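You operate a simulated robot arm through the tools that you are given. There is no shell and no other tool. Be economical: measure what you need, move in short steps, check, and stop when the job is done.

You run a simulated robot arm. Do the job below in one go: nothing can be reset, and whatever is moved stays where it is left.

Task
Take the short pink tank and leave it on the brown cork coaster. Then put the orange magnet on the yellow note.
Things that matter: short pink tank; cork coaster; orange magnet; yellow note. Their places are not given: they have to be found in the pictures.

Only the result counts: the job must be done as asked and must still hold three seconds after the hand-in. Knocking over, shifting, dropping, spilling or breaking anything else fails it.

Robot
A 7-joint arm with a two-finger parallel gripper, fixed in place. Base frame: the origin is at the foot of the arm, x ahead of it, y to its left, z up; the work surface is at about z = 730. Lengths are in mm, angles in degrees, forces in N, time in s.
With the tool pointing down near the work surface it reaches from about 280 to 680 mm from the base axis. Its first joint turns from -66.0 to 66.0 degrees. Payload 1.57 kg.
The TCP is the grasp point between the finger pads, 30 mm short of the fingertips. In the tool frame z runs along the fingers and y along their closing line. The gripper opens to 110 mm. The fingers are 24 mm wide and 12 mm thick; the gripper's body (48 by 112 mm) begins 78 mm behind the TCP.
Orientation is that of the tool frame in the base frame, as a unit quaternion [w, x, y, z]. With the fingers straight down and closing along the base's y, the tool's x points along the base's -x, its y along +y and its z along -z.

Tools
- The arm moves only by the tool step_arm. Its argument "commands" is a list of rows, each a list of 7 numbers: the shift along the tool's x, y, z in mm, then the turn, a rotation vector about the tool's x, y, z in degrees, then the closure, from 0 (fully open) to 1 (shut). In form: [[x, y, z, wx, wy, wz, jaw], ...]. A call has 1 to 20 rows; each row is the pose to reach, as a shift and turn from the pose commanded when the call began, along the tool's axes at that moment. Each row takes 0.2 s and may step no farther than 50 mm and 8.6 degrees from the row before; otherwise, or with a gripper value out of range, the whole call is refused. A pose out of reach is approached as far as the arm can. The call stops where the force on the tool passes 40 N (or 10 N more than at its start, if that is more) or the arm is blocked; 0.2 s more then pass. Each finger travels about 108 mm/s and halts on what it meets, pressing with about 23 N; the grip force reading is that of the motor and also rises with nothing between the fingers. The clock runs only during rows and for 0.2 s after the last one: add rows that repeat a pose to give the fingers time. The reply holds the time, the measured pose of the TCP, the force on the tool along the base axes, the opening and the grip force, in the units named above and with some noise, and new pictures: "views" is both (left out), scene, wrist or none.
- Cameras (640 x 400 px; columns grow to the right, rows downward): "scene" is fixed at [167, -402.9, 1390.7]; the picture's right is [0.72, -0.69, 0.00], its down [-0.48, -0.50, -0.72] and it looks along [0.50, 0.52, -0.69] (base axes); focal length 370 px, centre (320, 200). "wrist" rides on the gripper at [-36, 0, -80] in the tool frame; the picture's right is [0.00, -1.00, 0.00], its down [0.97, 0.00, -0.24] and it looks along [0.24, 0.00, 0.97] (tool axes); focal length 218 px, centre (320, 200).
- point_at(camera, pixels): there is no depth. For up to 12 entries [column, row, z] of the newest picture of that camera ("zoom" is the newest enlarged one), the place [x, y] in the base frame at which the ray of that pixel passes the height z, good to about 2 mm. It takes no simulated time.
- close_up(camera, box): a new picture of the part [left, top, right, bottom] of that camera's present view, enlarged. It takes no simulated time.
- sign_off(): hands the job in; it is judged then, once.

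Work in short steps. Measure before you move; look again where a grasp or a placing could have gone wrong, and mend it. You have 80 turns and 120 pictures in all, those below and enlarged ones among them. Open the gripper and draw the arm clear of the work before you hand the job in, unless the task says otherwise; then end with one line.

The tools are called after "Emit:" by a JSON object that holds its "method" and its "body". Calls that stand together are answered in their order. step_arm: Moves the arm, as the interface text tells. Its arguments: {"type":"object","properties":{"commands":{"type":"array"},"views":{"type":"string","enum":["both","scene","wrist","none"]}},"required":["commands"]} The other tools are called the same way: point_at (camera, pixels) gives the place at which the rays of pixels pass given heights; close_up (camera, box) takes an enlarged picture of a part of a camera's view; sign_off () hands the job in.

At the start:

```text
time: 0.0
position: [405.8, 1.2, 1044.1]
orientation: [0.0, 0.0, 1.0, 0.0]
force: [-0.6, 0.9, 0.3]
grip_width: 110.1
grip_force: 0.1
```

scene: 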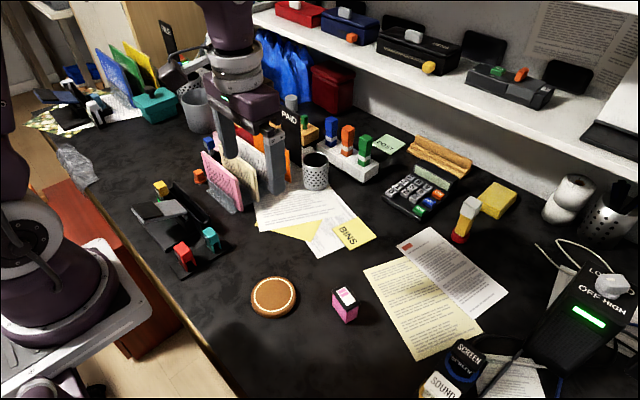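
wrist: 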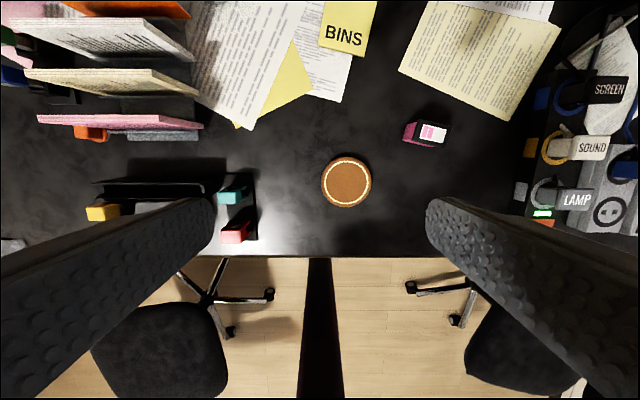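

The pictures show a cork coaster at scene (274,296) and a pink object at (345,304). I zoom in to identify the tank, the magnets and the note.

Emit:
{"method": "close_up", "body": {"camera": "scene", "box": [220, 240, 400, 352]}}

Emit:
{"method": "close_up", "body": {"camera": "scene", "box": [120, 90, 380, 280]}}

Emit:
{"method": "close_up", "body": {"camera": "scene", "box": [360, 120, 540, 260]}}

Emit:
{"method": "close_up", "body": {"camera": "scene", "box": [260, 0, 580, 110]}}

```text
3.56 times, centred on (310, 296) of scene
```

zoom: 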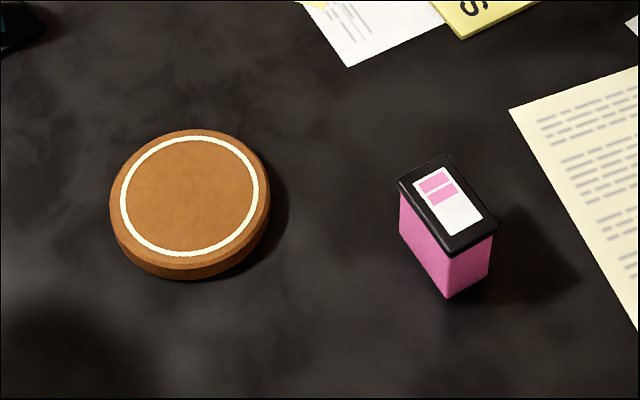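

```text
2.11 times, centred on (250, 185) of scene
```

zoom: 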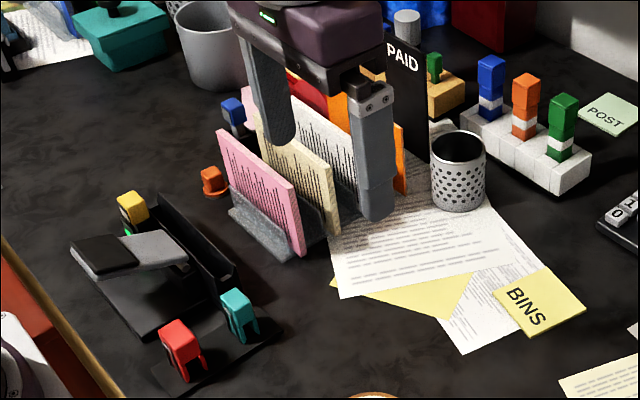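

```text
2.86 times, centred on (450, 190) of scene
```

zoom: 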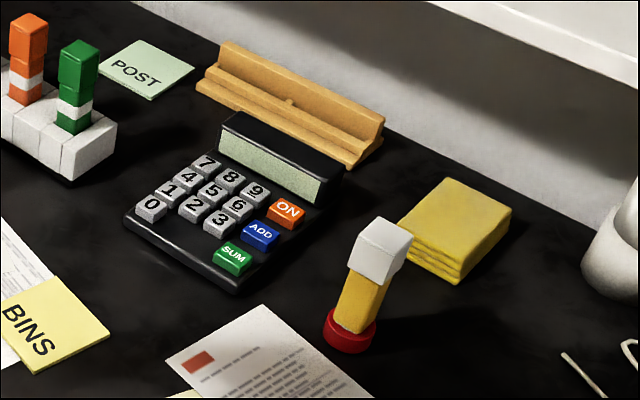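

```text
2.00 times, centred on (420, 55) of scene
```

zoom: 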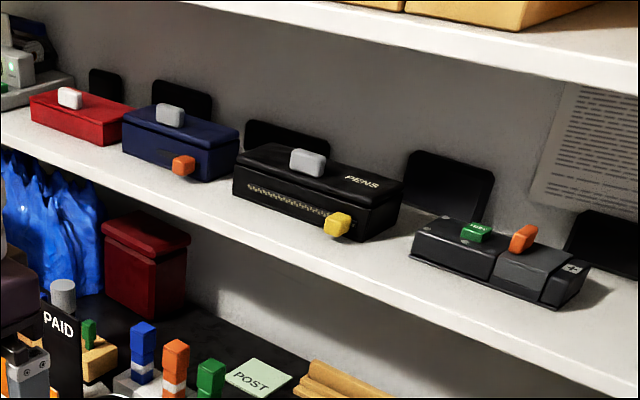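

The pink ink tank is at (345,304). I look closer at the orange magnet candidate at (199,176) and measure the tank and coaster.

Emit:
{"method": "close_up", "body": {"camera": "scene", "box": [170, 120, 266, 180]}}

Emit:
{"method": "close_up", "body": {"camera": "wrist", "box": [0, 0, 240, 150]}}

Emit:
{"method": "close_up", "body": {"camera": "wrist", "box": [300, 100, 480, 212]}}

Emit:
{"method": "point_at", "body": {"camera": "scene", "pixels": [[274, 294, 740], [345, 322, 730], [332, 292, 760], [344.5, 283.5, 760], [359.5, 302, 760], [347, 311, 760], [352, 235, 730], [199, 176, 745], [199, 182, 730]]}}

```text
6.67 times, centred on (218, 150) of scene
```

zoom: 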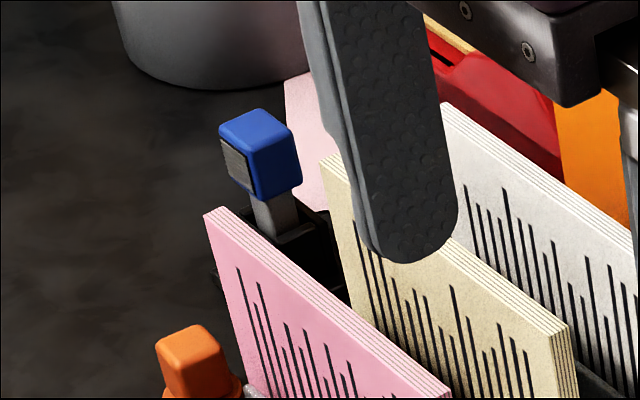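

```text
2.67 times, centred on (120, 75) of wrist
```

zoom: 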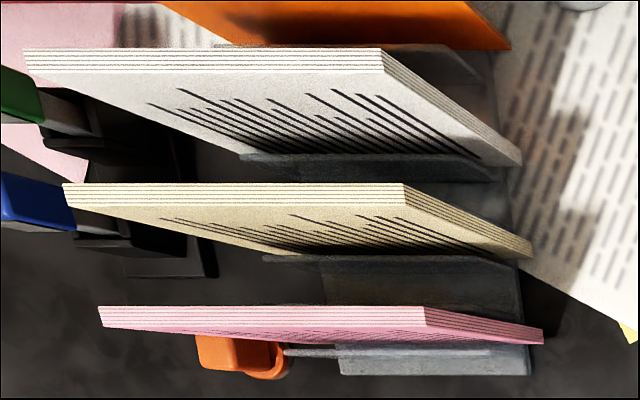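

```text
3.56 times, centred on (390, 156) of wrist
```

zoom: 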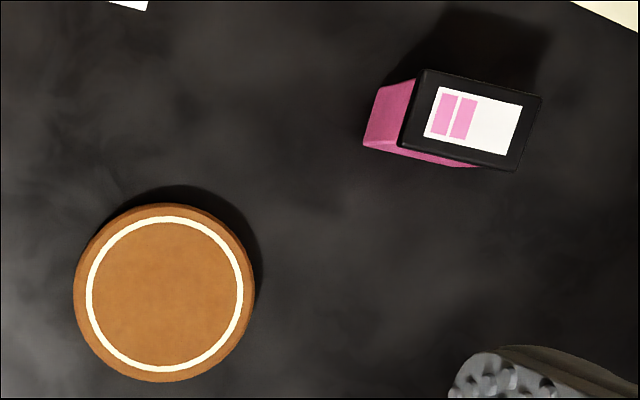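

```text
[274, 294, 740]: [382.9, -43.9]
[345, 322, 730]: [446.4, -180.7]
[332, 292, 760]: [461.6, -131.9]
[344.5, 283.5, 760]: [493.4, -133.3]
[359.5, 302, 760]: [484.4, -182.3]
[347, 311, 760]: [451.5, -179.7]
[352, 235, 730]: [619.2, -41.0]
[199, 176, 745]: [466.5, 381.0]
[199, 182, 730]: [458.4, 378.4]
```

I triangulate the tank's top corners, the coaster and the magnet using both cameras.

Emit:
{"method": "point_at", "body": {"camera": "wrist", "pixels": [[419.5, 119.5, 770], [451.5, 127, 770], [445, 147.5, 770], [412, 141, 770], [419.5, 119.5, 785], [451.5, 127, 785], [445, 147.5, 785], [412, 141, 785], [345.5, 181.5, 740], [90, 132, 740], [343, 25, 731], [402.5, 140.5, 730]]}}

Emit:
{"method": "point_at", "body": {"camera": "scene", "pixels": [[332, 292, 770], [344.5, 283.5, 770], [359.5, 302, 770], [347, 311, 770], [332, 292, 785], [344.5, 283.5, 785], [359.5, 302, 785], [347, 311, 785], [274, 294, 735], [345.5, 323, 730], [359, 318, 730]]}}

Emit:
{"method": "close_up", "body": {"camera": "scene", "box": [180, 150, 244, 190]}}

```text
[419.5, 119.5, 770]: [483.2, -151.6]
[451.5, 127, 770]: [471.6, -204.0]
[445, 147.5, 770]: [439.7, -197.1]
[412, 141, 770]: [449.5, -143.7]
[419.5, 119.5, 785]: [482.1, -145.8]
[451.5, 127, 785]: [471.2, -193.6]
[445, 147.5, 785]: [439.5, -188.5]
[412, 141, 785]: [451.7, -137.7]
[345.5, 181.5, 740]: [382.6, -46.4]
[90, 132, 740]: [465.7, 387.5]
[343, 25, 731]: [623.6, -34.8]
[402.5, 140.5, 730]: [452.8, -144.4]
```

```text
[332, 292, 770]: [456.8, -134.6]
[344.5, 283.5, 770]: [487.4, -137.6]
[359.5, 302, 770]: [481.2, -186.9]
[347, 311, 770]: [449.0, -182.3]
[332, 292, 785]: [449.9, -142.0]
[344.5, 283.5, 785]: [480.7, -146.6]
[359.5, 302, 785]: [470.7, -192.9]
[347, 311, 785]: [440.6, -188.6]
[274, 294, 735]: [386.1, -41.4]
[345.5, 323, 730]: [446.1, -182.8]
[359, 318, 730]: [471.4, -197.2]
```

```text
10.00 times, centred on (212, 170) of scene
```

zoom: 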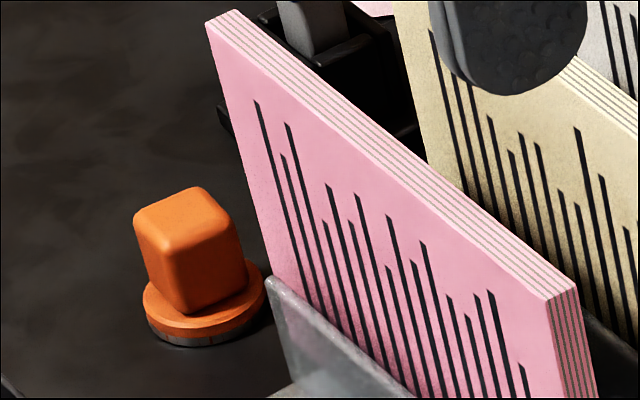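

Both cameras agree on a tank top at z≈785, centre (461,-167), about 31×49 mm, with the long axis turned 12.7° from y. The coaster centre is about (383,-45). I move above the tank and turn the tool.

Emit:
{"method": "step_arm", "body": {"commands": [[-8, -24, 28, 0, 0, 2, 0], [-16, -48, 56, 0, 0, 4, 0], [-24, -72, 84, 0, 0, 6, 0], [-32, -96, 112, 0, 0, 8, 0], [-40, -120, 140, 0, 0, 10, 0], [-48, -144, 168, 0, 0, 12, 0], [-55.2, -168.2, 194, 0, 0, 12.7, 0], [-55.2, -168.2, 194, 0, 0, 12.7, 0]]}}

```text
time: 1.8
position: [460.7, -169.9, 846.8]
orientation: [0.0, 0.111, 0.994, 0.0]
force: [0.0, -0.3, -0.1]
grip_width: 110.1
grip_force: 0.1
```

scene: 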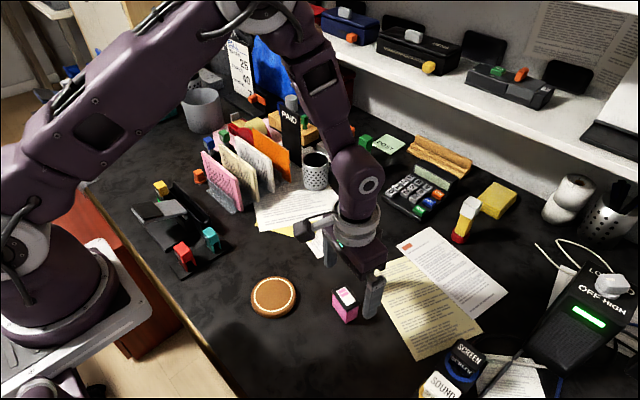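
wrist: 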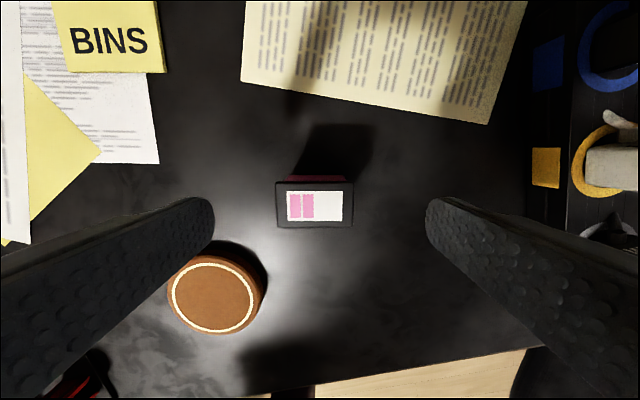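

The tank is square between the fingers, with its top centred near (314,204). I check its position.

Emit:
{"method": "point_at", "body": {"camera": "wrist", "pixels": [[275, 182, 785], [353, 182, 785], [353, 227, 785], [276, 227, 785], [215, 295, 740], [215, 256, 740], [215, 335, 735]]}}

```text
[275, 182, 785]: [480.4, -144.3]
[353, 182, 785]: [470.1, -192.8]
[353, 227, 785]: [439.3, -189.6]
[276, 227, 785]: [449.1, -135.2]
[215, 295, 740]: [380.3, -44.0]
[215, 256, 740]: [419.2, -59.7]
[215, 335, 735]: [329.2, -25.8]
```

The tank is centred at (460,-166), so I shift 3 mm, descend 80 mm and close.

Emit:
{"method": "step_arm", "body": {"commands": [[0, 3, 20, 0, 0, 0, 0], [0, 3, 40, 0, 0, 0, 0], [0, 3, 60, 0, 0, 0, 0], [0, 3, 80, 0, 0, 0, 0], [0, 3, 80, 0, 0, 0, 0], [0, 3, 80, 0, 0, 0, 0.3], [0, 3, 80, 0, 0, 0, 0.7], [0, 3, 80, 0, 0, 0, 0.7], [0, 3, 80, 0, 0, 0, 0.7], [0, 3, 80, 0, 0, 0, 0.7]]}}

```text
time: 4.0
position: [463.8, -164.7, 768.5]
orientation: [0.0, 0.111, 0.994, 0.001]
force: [-0.3, 0.5, 0.3]
grip_width: 51.2
grip_force: 23.5
```

scene: 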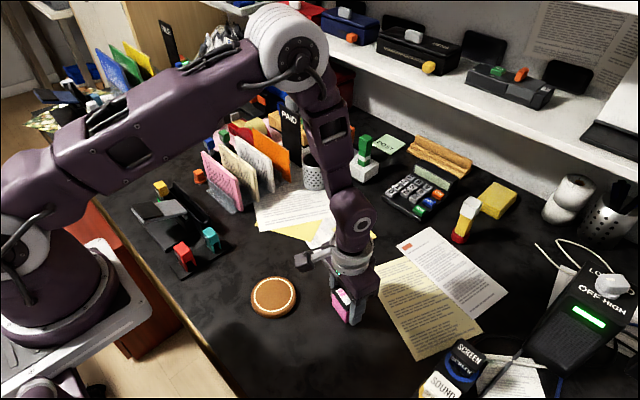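
wrist: 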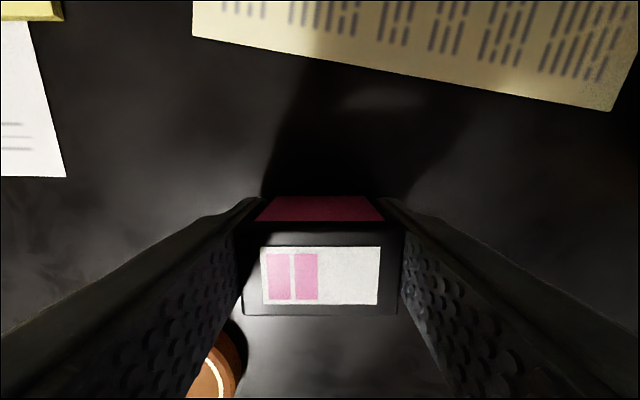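

Gripped at 51 mm. I lift 45 mm and carry it (-78,+121) in base terms to the coaster.

Emit:
{"method": "step_arm", "body": {"commands": [[0, 0, -15, 0, 0, 0, 0.7], [0, 0, -30, 0, 0, 0, 0.7], [0, 0, -45, 0, 0, 0, 0.7], [17, 17, -45, 0, 0, 0, 0.7], [34, 34, -45, 0, 0, 0, 0.7], [51, 51, -45, 0, 0, 0, 0.7], [68, 68, -45, 0, 0, 0, 0.7], [85, 85, -45, 0, 0, 0, 0.7], [102.7, 100.9, -45, 0, 0, 0, 0.7], [102.7, 100.9, -45, 0, 0, 0, 0.7]]}}

```text
time: 6.2
position: [387.0, -42.9, 815.3]
orientation: [0.001, 0.111, 0.994, 0.0]
force: [0.3, -0.4, -0.9]
grip_width: 51.3
grip_force: 23.0
```

scene: 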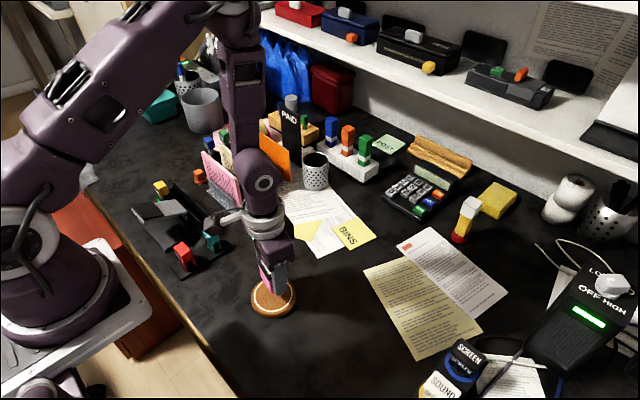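
wrist: 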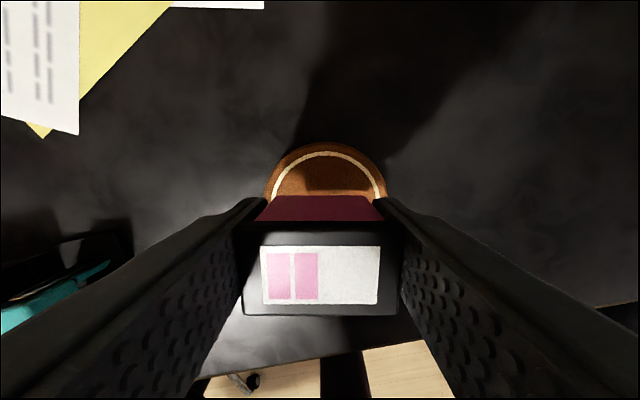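

The coaster lines up (columns 265–387 against the tank's 242–400). I lower 32 mm and then check the force.

Emit:
{"method": "step_arm", "body": {"commands": [[0, 0, 12, 0, 0, 0, 0.7], [0, 0, 24, 0, 0, 0, 0.7], [0, 0, 32, 0, 0, 0, 0.7], [0, 0, 32, 0, 0, 0, 0.7]]}}

Emit:
{"method": "close_up", "body": {"camera": "scene", "box": [210, 220, 338, 330]}}

```text
time: 7.2
position: [384.8, -43.6, 784.4]
orientation: [0.001, 0.11, 0.994, 0.001]
force: [1.4, 0.6, 20.1]
grip_width: 51.5
grip_force: 23.1
```

scene: 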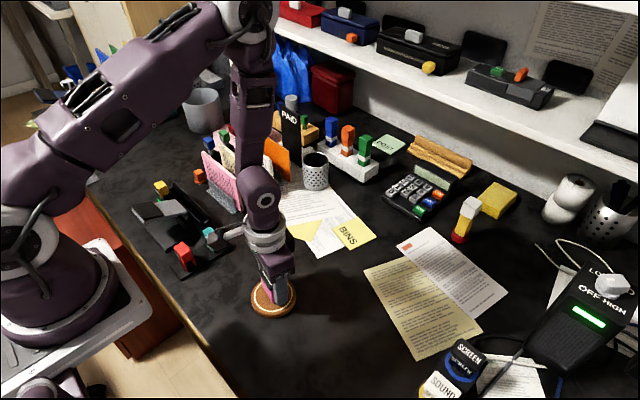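
wrist: 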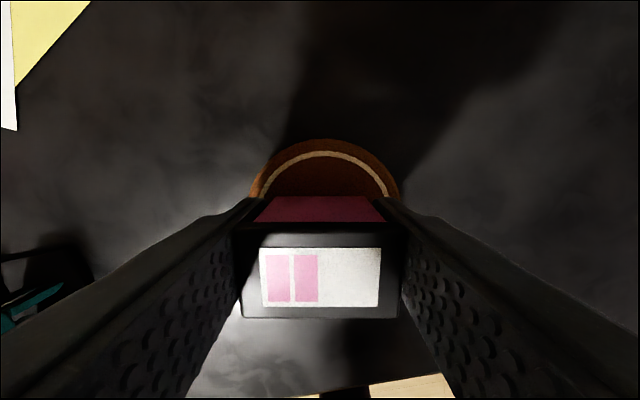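

```text
3.64 times, centred on (274, 275) of scene
```

zoom: 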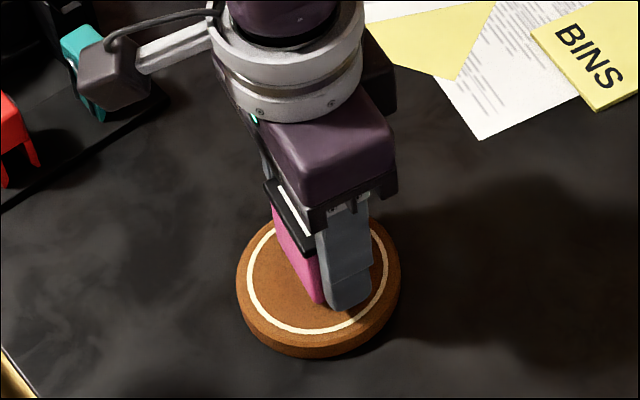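

The tank is on the coaster at z≈784 with 20 N of contact force. I ease up 2 mm, open and rise.

Emit:
{"method": "step_arm", "body": {"commands": [[0, 0, 30.5, 0, 0, 0, 0.7], [0, 0, 30, 0, 0, 0, 0.7], [0, 0, 30, 0, 0, 0, 0.45], [0, 0, 30, 0, 0, 0, 0.2], [0, 0, 30, 0, 0, 0, 0.2], [0, 0, 30, 0, 0, 0, 0.2], [0, 0, 10, 0, 0, 0, 0.2], [0, 0, -20, 0, 0, 0, 0.2], [0, 0, -60, 0, 0, 0, 0.2], [0, 0, -100, 0, 0, 0, 0.2], [0, 0, -140, 0, 0, 0, 0.2], [0, 0, -180, 0, 0, 0, 0.2]]}}

Emit:
{"method": "close_up", "body": {"camera": "scene", "box": [210, 220, 338, 330]}}

```text
time: 7.5
position: [385.4, -43.3, 774.8]
orientation: [0.002, 0.111, 0.994, 0.0]
force: [-5.8, 2.2, 45.8]
grip_width: 51.4
grip_force: 22.9
stopped in row 1: the force on the tool passed its limit (the readings are from after the stop); the commanded pose is now the measured one
```

scene: 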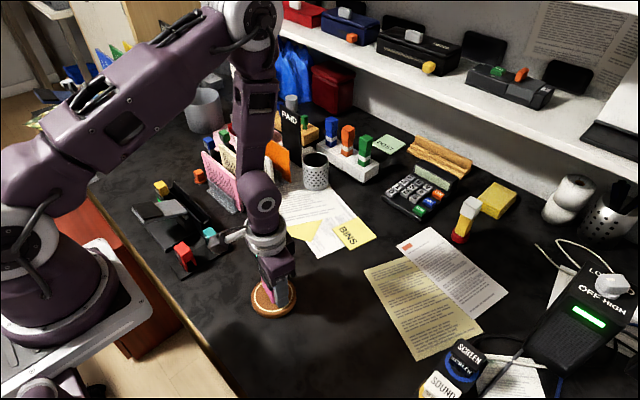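
wrist: 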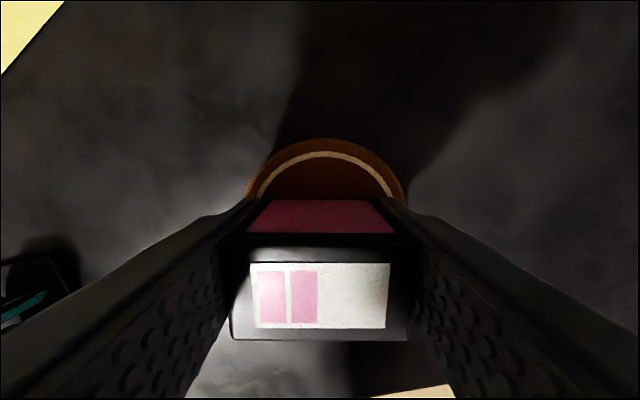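

```text
3.64 times, centred on (274, 275) of scene
```

zoom: 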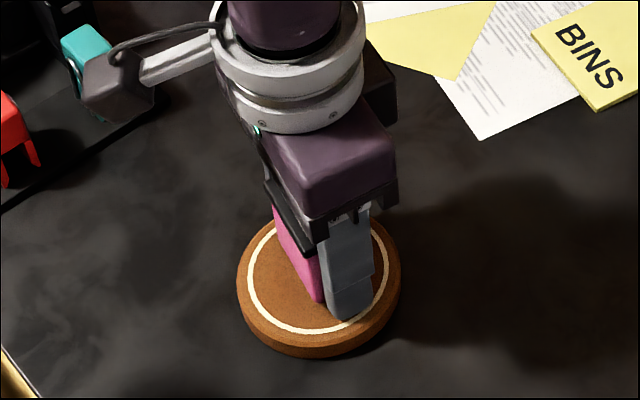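

I got the reference wrong: rows count from the pose at the start of the call, so that call pushed down and stopped at 46 N. The tank slid a little in the grip but still stands upright on the coaster. I now back up 2 mm, open, and rise.

Emit:
{"method": "step_arm", "body": {"commands": [[0, 0, -1, 0, 0, 0, 0.7], [0, 0, -2, 0, 0, 0, 0.6], [0, 0, -2, 0, 0, 0, 0.4], [0, 0, -2, 0, 0, 0, 0.2], [0, 0, -2, 0, 0, 0, 0.2], [0, 0, -2, 0, 0, 0, 0.2]]}}

Emit:
{"method": "close_up", "body": {"camera": "scene", "box": [210, 220, 338, 330]}}

```text
time: 8.9
position: [385.6, -44.6, 775.3]
orientation: [0.002, 0.112, 0.994, 0.0]
force: [0.2, -0.6, -0.3]
grip_width: 88.0
grip_force: 0.1
```

scene: 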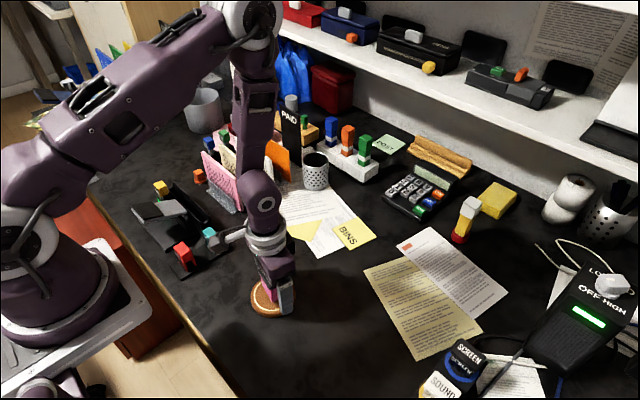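
wrist: 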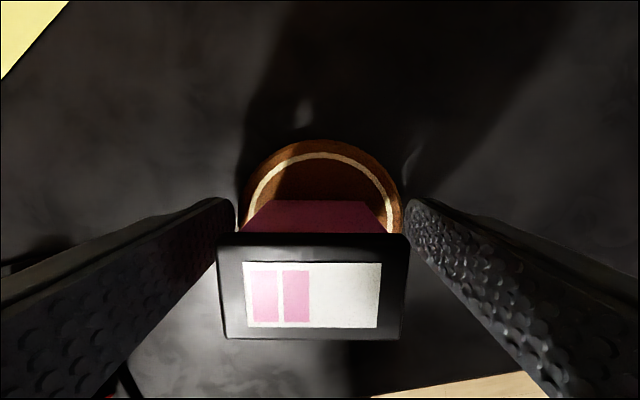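

```text
3.64 times, centred on (274, 275) of scene
```

zoom: 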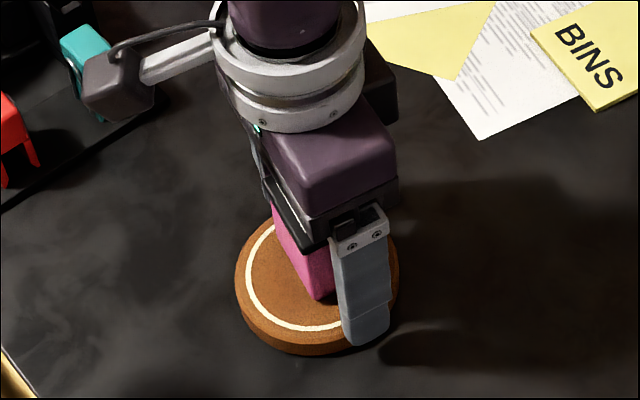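

Released cleanly. I rise straight up about 190 mm and look at the tank.

Emit:
{"method": "step_arm", "body": {"commands": [[0, 0, -15, 0, 0, 0, 0.2], [0, 0, -40, 0, 0, 0, 0.2], [0, 0, -80, 0, 0, 0, 0.2], [0, 0, -120, 0, 0, 0, 0.2], [0, 0, -160, 0, 0, 0, 0.2], [0, 0, -190, 0, 0, 0, 0.2], [0, 0, -190, 0, 0, 0, 0.2]]}}

Emit:
{"method": "close_up", "body": {"camera": "scene", "box": [210, 220, 338, 330]}}

```text
time: 10.5
position: [383.4, -42.5, 966.6]
orientation: [0.002, 0.111, 0.994, 0.0]
force: [-0.5, 0.8, -0.2]
grip_width: 87.9
grip_force: 0.1
```

scene: 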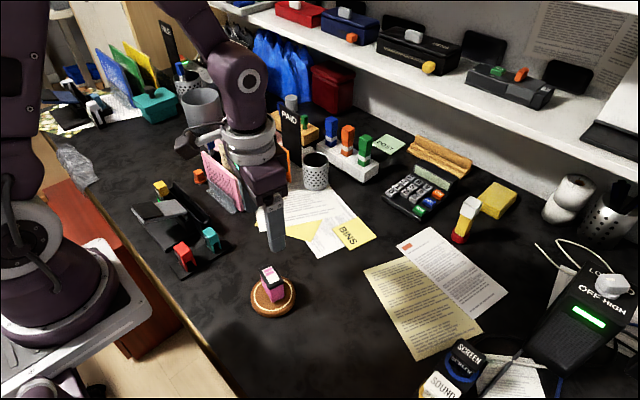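
wrist: 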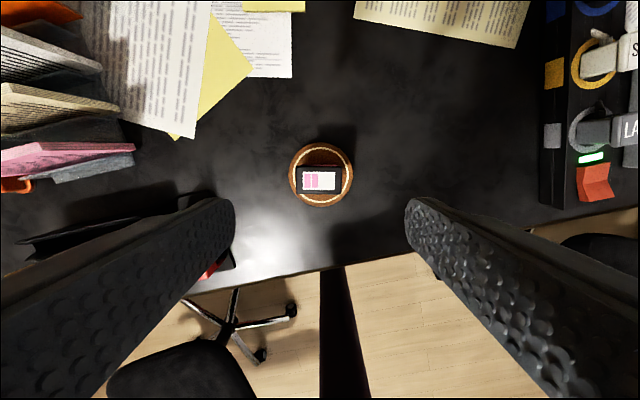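

```text
3.64 times, centred on (274, 275) of scene
```

zoom: 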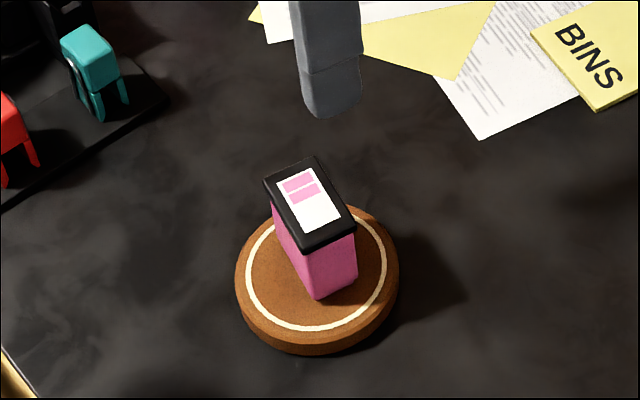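

The tank stands well inside the coaster. Next I fly at this height to about (440,350) to see the orange magnet from above, undoing the yaw.

Emit:
{"method": "step_arm", "body": {"commands": [[3, 40, 0, 0, 0, -1.3, 0.2], [6, 80, 0, 0, 0, -2.6, 0.2], [9, 120, 0, 0, 0, -4, 0.2], [12, 160, 0, 0, 0, -5.5, 0.2], [15, 200, 0, 0, 0, -7, 0.2], [18, 240, 0, 0, 0, -8, 0.2], [22, 280, 0, 0, 0, -9, 0.2], [25, 320, 0, 0, 0, -10, 0.2], [28, 360, 0, 0, 0, -11.3, 0.2], [31, 395, 0, 0, 0, -12.7, 0.2], [31, 395, 0, 0, 0, -12.7, 0.2]]}}

```text
time: 12.9
position: [444.4, 349.6, 966.5]
orientation: [0.001, 0.0, 1.0, -0.001]
force: [0.9, -0.2, -0.3]
grip_width: 87.9
grip_force: 0.0
```

scene: 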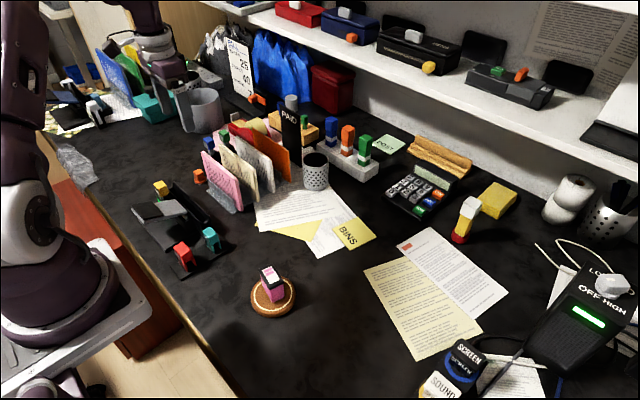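
wrist: 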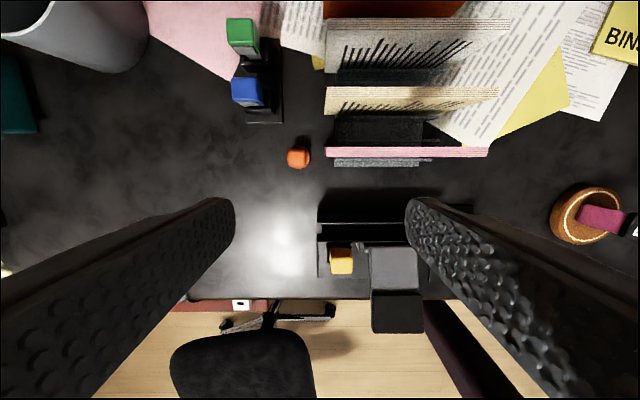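

The orange magnet is visible at wrist (298,158). I zoom on it, and on another orange thing at scene (257,98).

Emit:
{"method": "close_up", "body": {"camera": "wrist", "box": [250, 120, 346, 180]}}

Emit:
{"method": "close_up", "body": {"camera": "scene", "box": [220, 70, 348, 150]}}

Emit:
{"method": "point_at", "body": {"camera": "wrist", "pixels": [[290, 159, 730], [298, 157, 745], [298, 157, 755], [325, 152, 840], [487, 152, 840], [335, 162, 760]]}}

Emit:
{"method": "point_at", "body": {"camera": "scene", "pixels": [[200, 178, 745], [199, 175, 755], [200, 183, 730]]}}

```text
6.67 times, centred on (298, 150) of wrist
```

zoom: 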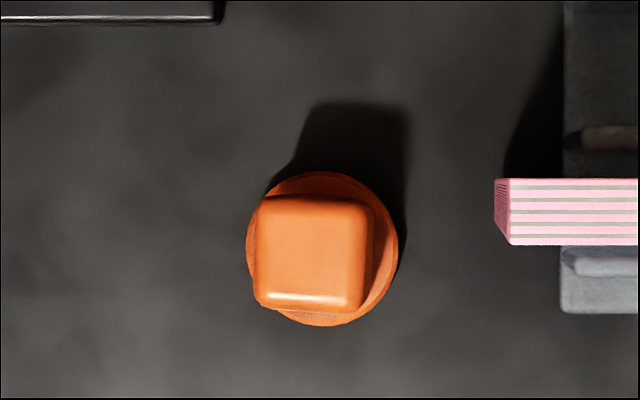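

```text
5.00 times, centred on (284, 110) of scene
```

zoom: 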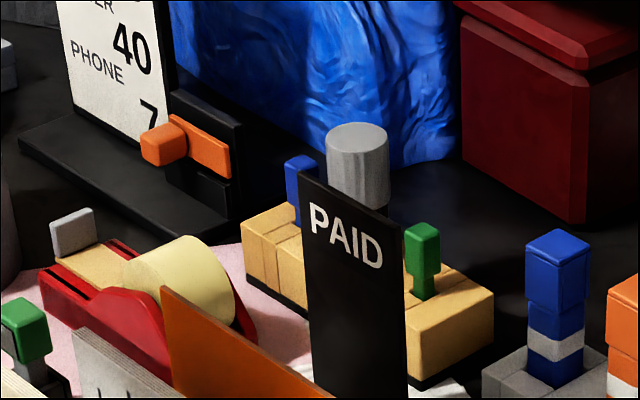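

```text
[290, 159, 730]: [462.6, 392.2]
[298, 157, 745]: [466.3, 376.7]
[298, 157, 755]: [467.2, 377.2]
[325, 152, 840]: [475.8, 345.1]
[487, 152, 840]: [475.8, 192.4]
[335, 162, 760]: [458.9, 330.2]
```

```text
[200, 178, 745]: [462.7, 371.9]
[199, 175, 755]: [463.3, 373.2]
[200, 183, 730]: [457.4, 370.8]
```

The magnet is a cube handle on a 33 mm disc, and the pink cards are just to its -y side. I triangulate the cube top and the card's top corner to decide the approach.

Emit:
{"method": "point_at", "body": {"camera": "wrist", "pixels": [[296.5, 158, 755], [296.5, 158, 765], [296.5, 158, 775], [324.5, 151.5, 810], [324.5, 151.5, 830], [324.5, 151.5, 850], [240, 90, 770], [320, 232, 770]]}}

Emit:
{"method": "point_at", "body": {"camera": "scene", "pixels": [[199, 170.5, 755], [199, 170.5, 765], [199, 170.5, 775], [201.5, 152, 810], [201.5, 152, 830], [201.5, 152, 850]]}}

Emit:
{"method": "close_up", "body": {"camera": "scene", "box": [170, 130, 250, 190]}}

```text
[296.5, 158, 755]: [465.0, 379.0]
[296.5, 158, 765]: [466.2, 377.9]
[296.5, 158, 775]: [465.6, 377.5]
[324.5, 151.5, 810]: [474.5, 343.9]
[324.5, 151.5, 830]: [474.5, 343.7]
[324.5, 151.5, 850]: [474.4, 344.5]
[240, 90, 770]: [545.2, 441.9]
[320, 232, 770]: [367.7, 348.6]
```

```text
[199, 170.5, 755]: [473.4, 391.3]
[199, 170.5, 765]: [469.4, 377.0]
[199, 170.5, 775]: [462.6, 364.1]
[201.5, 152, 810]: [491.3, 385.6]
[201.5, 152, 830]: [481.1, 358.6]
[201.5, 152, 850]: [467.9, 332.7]
```

```text
6.67 times, centred on (210, 160) of scene
```

zoom: 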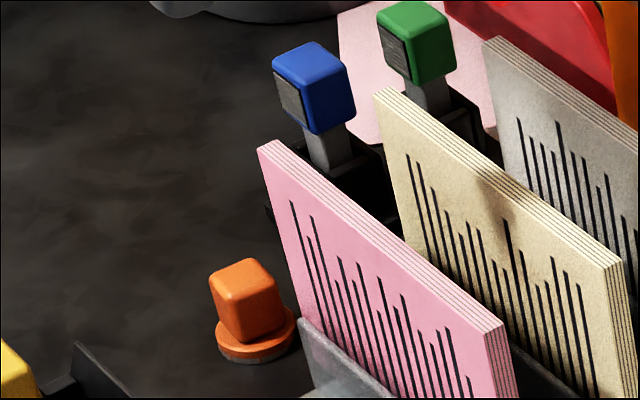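

The cube top is at z≈765, (466.5,377.5), and the card top is about z 840 at y≤344. I'll close along x to avoid the card, so I turn the tool -90° and move above the magnet with the jaws at about 44 mm.

Emit:
{"method": "step_arm", "body": {"commands": [[-2, 3, 0, 0, 0, -7.5, 0.2], [-4, 6, 0, 0, 0, -15, 0.3], [-6, 9, 0, 0, 0, -22.5, 0.4], [-8, 12, 0, 0, 0, -30, 0.5], [-10, 15, 0, 0, 0, -37.5, 0.55], [-12, 18, 0, 0, 0, -45, 0.55], [-14, 20, 0, 0, 0, -52.5, 0.55], [-16, 22, 0, 0, 0, -60, 0.55], [-18, 24, 0, 0, 0, -67.5, 0.55], [-20, 26, 0, 0, 0, -75, 0.55], [-22, 28, 0, 0, 0, -82.5, 0.55], [-22, 29, 0, 0, 0, -90, 0.55], [-22, 29, 0, 0, 0, -90, 0.55]]}}

```text
time: 15.7
position: [464.7, 377.0, 966.0]
orientation: [-0.001, 0.708, -0.707, 0.001]
force: [-0.2, -0.6, 0.7]
grip_width: 49.4
grip_force: 0.0
```

scene: 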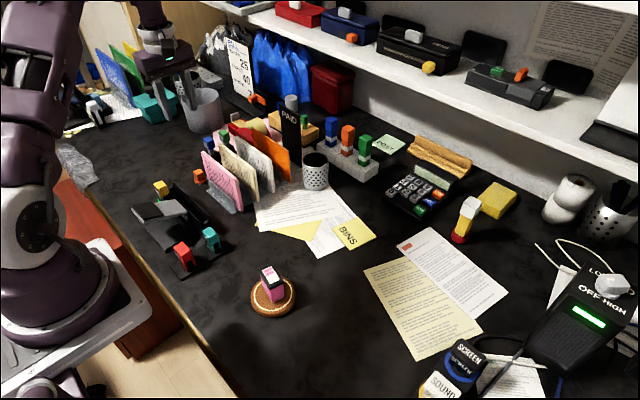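
wrist: 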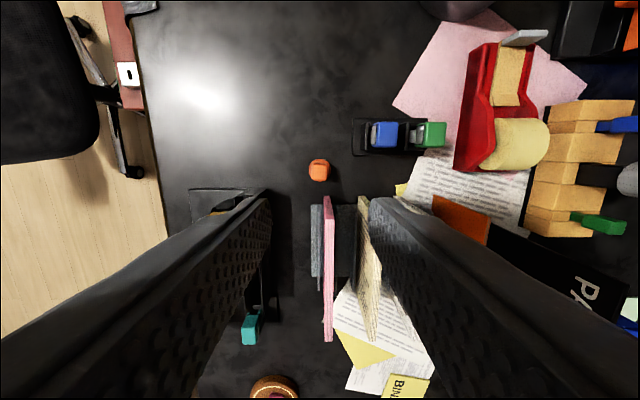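

The turn succeeded and the magnet is at (319,170) in the wrist view. I zoom and remeasure.

Emit:
{"method": "close_up", "body": {"camera": "wrist", "box": [280, 140, 360, 190]}}

Emit:
{"method": "point_at", "body": {"camera": "wrist", "pixels": [[319, 169, 765], [319, 171, 738], [328, 197, 840], [362, 200, 840], [368, 135, 800], [400, 150, 800]]}}

```text
8.00 times, centred on (320, 165) of wrist
```

zoom: 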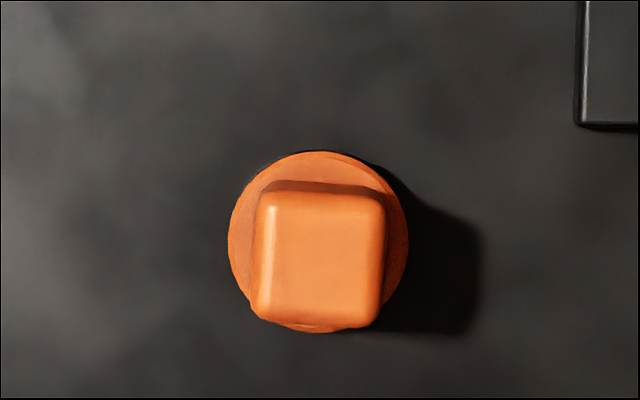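

```text
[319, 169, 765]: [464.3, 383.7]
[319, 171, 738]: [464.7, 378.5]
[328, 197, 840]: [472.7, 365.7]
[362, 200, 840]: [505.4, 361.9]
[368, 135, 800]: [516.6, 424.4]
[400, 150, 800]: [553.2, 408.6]
```

The card's end is at y≈342 and the magnet at about (465,379). I descend to z≈800 and check.

Emit:
{"method": "step_arm", "body": {"commands": [[-2, 0, 40, 0, 0, 0, 0.55], [-2, 0, 80, 0, 0, 0, 0.55], [-2, 0, 120, 0, 0, 0, 0.55], [-2, 0, 150, 0, 0, 0, 0.55], [-2, 0, 166, 0, 0, 0, 0.55], [-2, 0, 166, 0, 0, 0, 0.55]]}}

Emit:
{"method": "close_up", "body": {"camera": "scene", "box": [150, 100, 278, 220]}}

```text
time: 17.1
position: [464.0, 379.6, 801.2]
orientation: [0.001, 0.708, -0.706, 0.001]
force: [-0.1, 0.3, 0.3]
grip_width: 49.2
grip_force: 0.1
```

scene: 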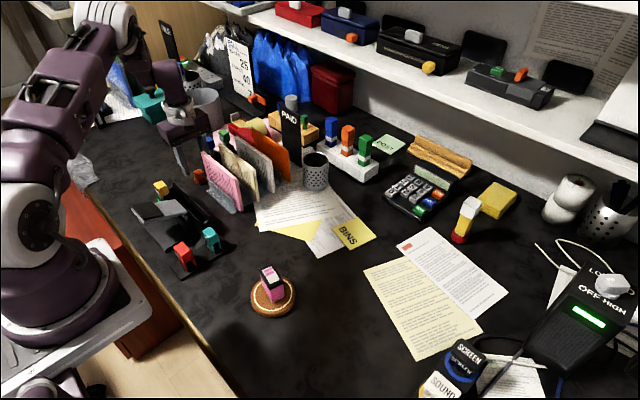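
wrist: 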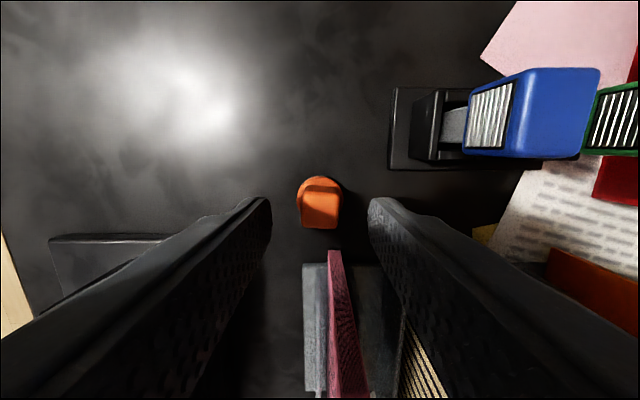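

```text
3.33 times, centred on (214, 160) of scene
```

zoom: 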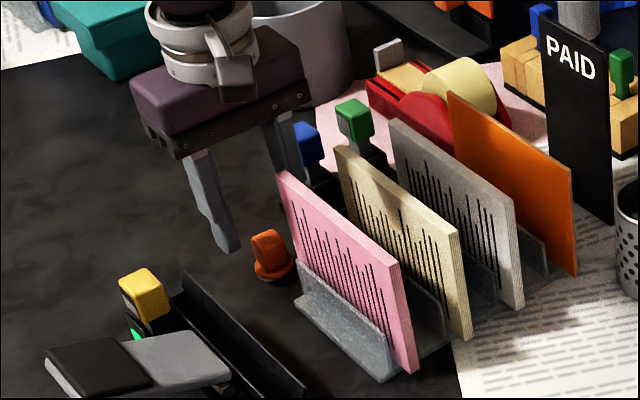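

Fingers straddle the magnet evenly (it is at (320,203)). I check its position at this range.

Emit:
{"method": "point_at", "body": {"camera": "wrist", "pixels": [[320, 192, 765], [320, 228, 765], [303, 210, 765], [338, 210, 765], [335, 252, 840]]}}

```text
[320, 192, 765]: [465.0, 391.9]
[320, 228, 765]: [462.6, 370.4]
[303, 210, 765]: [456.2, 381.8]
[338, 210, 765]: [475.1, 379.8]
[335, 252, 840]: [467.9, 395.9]
```

The cube is centred at about (465.5,381), within 2 mm of the tool. I descend 29 mm to z≈772 and close on the handle.

Emit:
{"method": "step_arm", "body": {"commands": [[-1, -1, 10, 0, 0, 0, 0.55], [-1, -1, 20, 0, 0, 0, 0.55], [-1, -1, 29, 0, 0, 0, 0.55], [-1, -1, 29, 0, 0, 0, 0.55], [-1, -1, 29, 0, 0, 0, 0.7], [-1, -1, 29, 0, 0, 0, 0.9], [-1, -1, 29, 0, 0, 0, 0.9], [-1, -1, 29, 0, 0, 0, 0.9]]}}

Emit:
{"method": "close_up", "body": {"camera": "scene", "box": [150, 100, 278, 220]}}

```text
time: 18.9
position: [466.2, 380.7, 770.3]
orientation: [0.001, -0.707, 0.708, -0.002]
force: [0.0, -0.5, 0.3]
grip_width: 20.9
grip_force: 22.9
```

scene: 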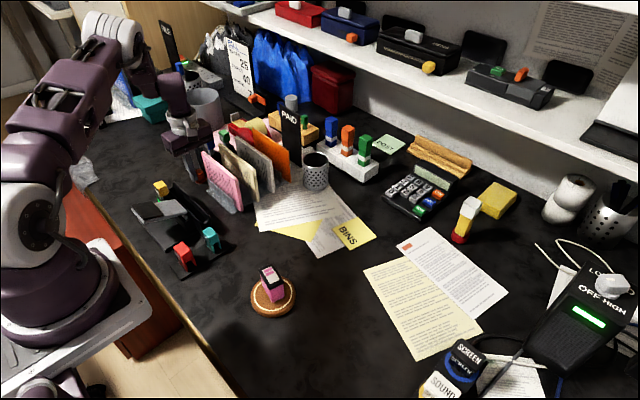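
wrist: 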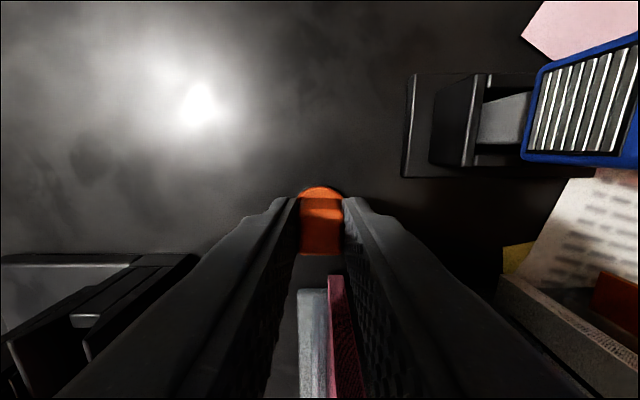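

```text
3.33 times, centred on (214, 160) of scene
```

zoom: 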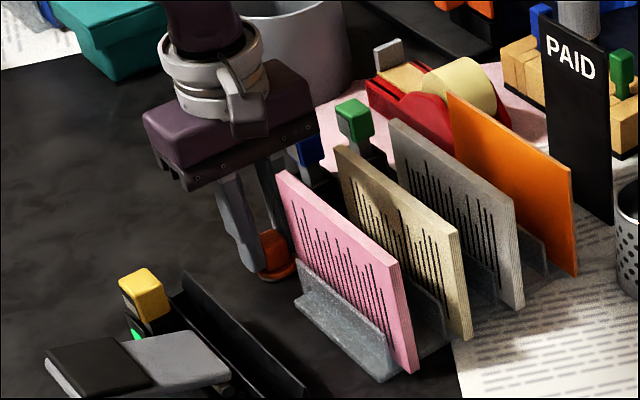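

Gripped at 20.9 mm. I lift straight up 190 mm.

Emit:
{"method": "step_arm", "body": {"commands": [[0, 0, -10, 0, 0, 0, 0.9], [0, 0, -30, 0, 0, 0, 0.9], [0, 0, -60, 0, 0, 0, 0.9], [0, 0, -100, 0, 0, 0, 0.9], [0, 0, -140, 0, 0, 0, 0.9], [0, 0, -190, 0, 0, 0, 0.9], [0, 0, -190, 0, 0, 0, 0.9]]}}

Emit:
{"method": "close_up", "body": {"camera": "scene", "box": [290, 190, 418, 270]}}

```text
time: 20.5
position: [466.2, 380.9, 962.9]
orientation: [-0.001, 0.707, -0.707, 0.0]
force: [0.2, 0.3, 0.1]
grip_width: 20.6
grip_force: 22.8
```

scene: 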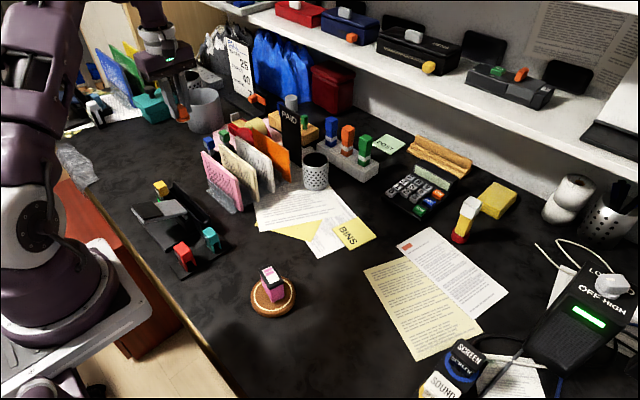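
wrist: 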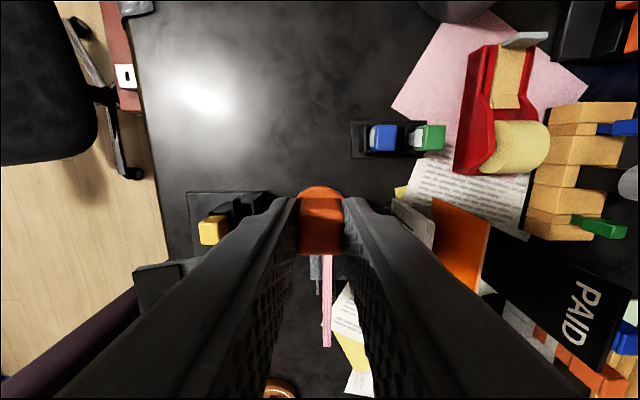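

```text
5.00 times, centred on (354, 230) of scene
```

zoom: 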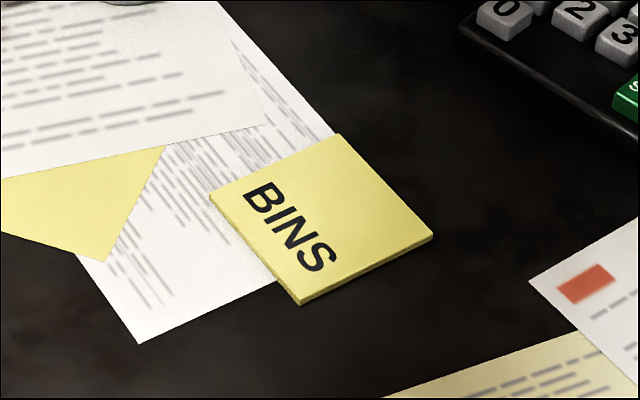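

The magnet is held and the note's centre is at about scene (354,234). I carry the magnet along -y at height, clear of the tall PAID stand, turning back to yaw 0 on the way, and measure the note.

Emit:
{"method": "point_at", "body": {"camera": "scene", "pixels": [[332, 229.4, 734], [358, 217, 734], [376.6, 237.2, 734], [350, 250, 734], [354.2, 233.6, 734], [315, 165, 790], [290, 100, 880], [290, 165, 730]]}}

Emit:
{"method": "step_arm", "body": {"commands": [[38, 0, 0, 0, 0, 8.2, 0.9], [76, 0, 0, 0, 0, 16.4, 0.9], [114, 0, 0, 0, 0, 24.6, 0.9], [152, 0, 0, 0, 0, 32.8, 0.9], [190, 0, 0, 0, 0, 41, 0.9], [228, 0, 0, 0, 0, 49.2, 0.9], [266, 0, 0, 0, 0, 57.4, 0.9], [304, 0, 0, 0, 0, 65.6, 0.9], [342, 0, 0, 0, 0, 73.8, 0.9], [380, 0, 0, 0, 0, 82, 0.9], [419, 0, 0, 0, 0, 90, 0.9], [419, 0, 0, 0, 0, 90, 0.9]]}}

```text
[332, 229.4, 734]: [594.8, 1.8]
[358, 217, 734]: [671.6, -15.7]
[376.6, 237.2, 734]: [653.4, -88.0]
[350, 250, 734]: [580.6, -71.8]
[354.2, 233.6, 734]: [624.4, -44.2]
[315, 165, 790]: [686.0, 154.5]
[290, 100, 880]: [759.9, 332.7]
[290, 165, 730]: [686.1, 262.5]
```

```text
time: 23.1
position: [466.7, -39.4, 962.3]
orientation: [0.001, 0.002, 1.0, 0.0]
force: [0.2, -1.1, -1.3]
grip_width: 20.3
grip_force: 22.8
```

scene: 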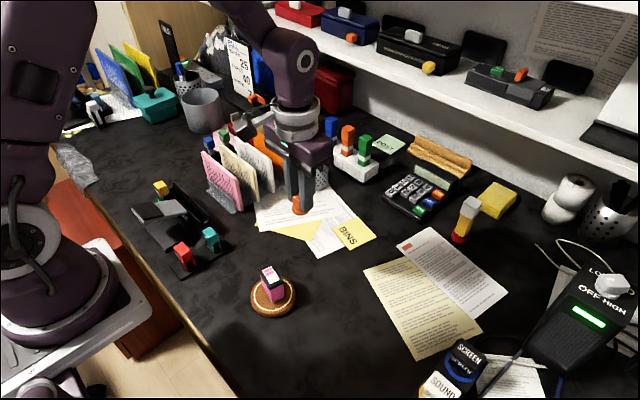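
wrist: 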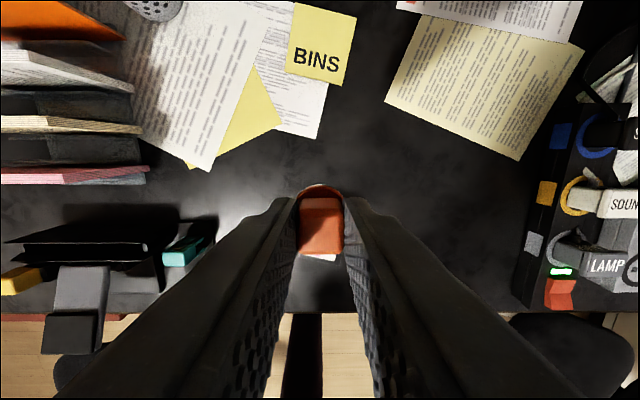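

The note's centre is about (625,-43). I move over it and descend to z≈830.

Emit:
{"method": "point_at", "body": {"camera": "wrist", "pixels": [[292, 3, 734], [357, 16, 734], [343, 87, 734], [285, 72, 734]]}}

Emit:
{"method": "step_arm", "body": {"commands": [[-40, -1, 10, 0, 0, 0, 0.9], [-80, -2, 25, 0, 0, 0, 0.9], [-120, -3, 50, 0, 0, 0, 0.9], [-150, -4, 80, 0, 0, 0, 0.9], [-158.5, -4, 110, 0, 0, 0, 0.9], [-158.5, -4, 132, 0, 0, 0, 0.9], [-158.5, -4, 132, 0, 0, 0, 0.9]]}}

Emit:
{"method": "close_up", "body": {"camera": "scene", "box": [274, 150, 434, 260]}}

```text
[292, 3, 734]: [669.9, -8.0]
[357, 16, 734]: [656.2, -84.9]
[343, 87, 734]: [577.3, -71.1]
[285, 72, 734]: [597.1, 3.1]
```

```text
time: 24.7
position: [626.1, -44.0, 828.2]
orientation: [0.002, 0.001, 1.0, -0.001]
force: [-0.1, 0.2, 0.3]
grip_width: 20.6
grip_force: 23.1
```

scene: 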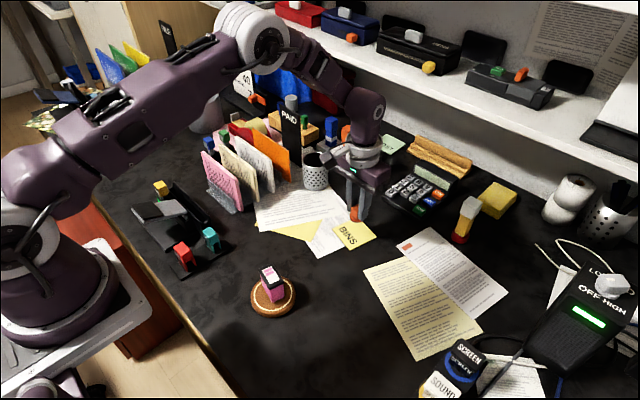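
wrist: 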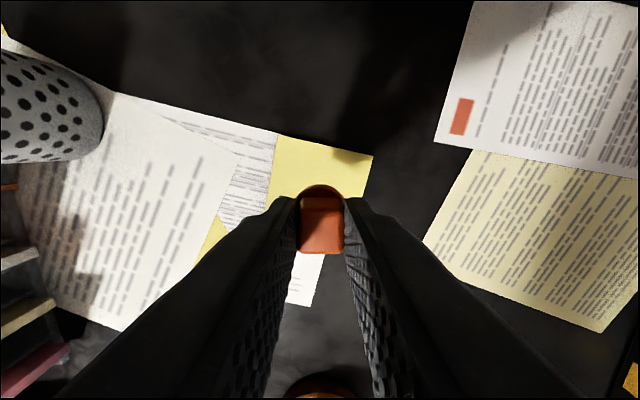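

```text
3.64 times, centred on (354, 205) of scene
```

zoom: 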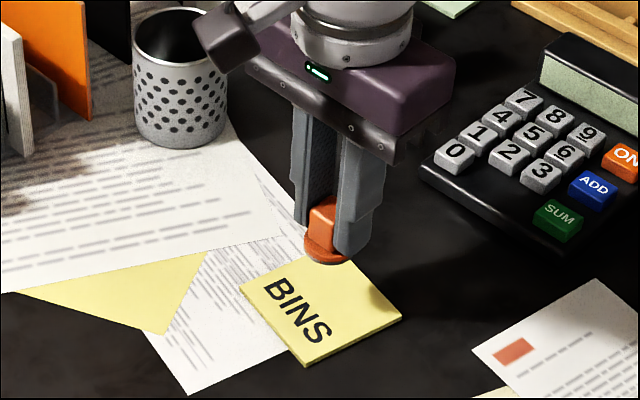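

The position is over the note with the cup well clear. The note contact is expected near TCP z≈774, so I lower to about 778 first.

Emit:
{"method": "step_arm", "body": {"commands": [[0, 0, 15, 0, 0, 0, 0.9], [0, 0, 30, 0, 0, 0, 0.9], [0, 0, 42, 0, 0, 0, 0.9], [0, 0, 50, 0, 0, 0, 0.9], [0, 0, 50, 0, 0, 0, 0.9]], "views": "scene"}}

Emit:
{"method": "close_up", "body": {"camera": "scene", "box": [314, 180, 410, 260]}}

```text
time: 25.9
position: [624.6, -41.5, 780.2]
orientation: [0.002, -0.001, 1.0, -0.001]
force: [0.2, 0.3, -0.6]
grip_width: 20.6
grip_force: 23.0
```

scene: 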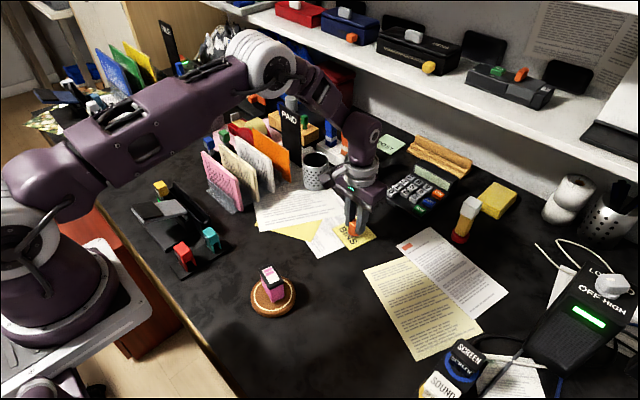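

```text
5.00 times, centred on (362, 220) of scene
```

zoom: 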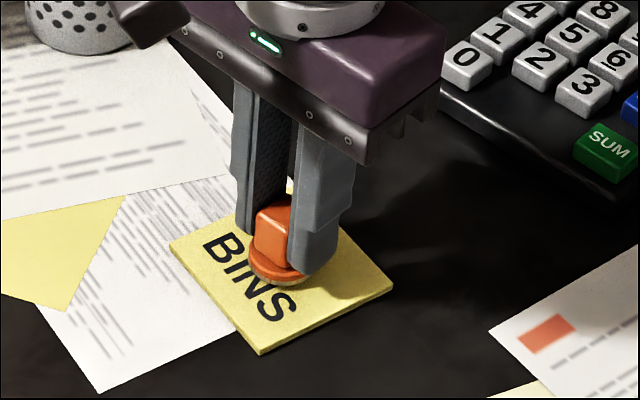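

The magnet hovers a few mm above the note, near its middle. I lower 3 mm and read the force.

Emit:
{"method": "step_arm", "body": {"commands": [[0, 0, 1.5, 0, 0, 0, 0.9], [0, 0, 3, 0, 0, 0, 0.9], [0, 0, 3, 0, 0, 0, 0.9]], "views": "none"}}

```text
time: 26.7
position: [624.3, -42.5, 776.5]
orientation: [0.001, 0.001, 1.0, -0.001]
force: [-0.5, 0.4, 0.9]
grip_width: 20.6
grip_force: 23.2
```

No contact yet, so I lower 1.5 mm more.

Emit:
{"method": "step_arm", "body": {"commands": [[0, 0, 1, 0, 0, 0, 0.9], [0, 0, 1.5, 0, 0, 0, 0.9], [0, 0, 1.5, 0, 0, 0, 0.9]], "views": "none"}}

```text
time: 27.5
position: [624.5, -42.0, 775.2]
orientation: [0.001, 0.001, 1.0, 0.0]
force: [0.4, 0.2, 1.0]
grip_width: 20.7
grip_force: 22.8
```

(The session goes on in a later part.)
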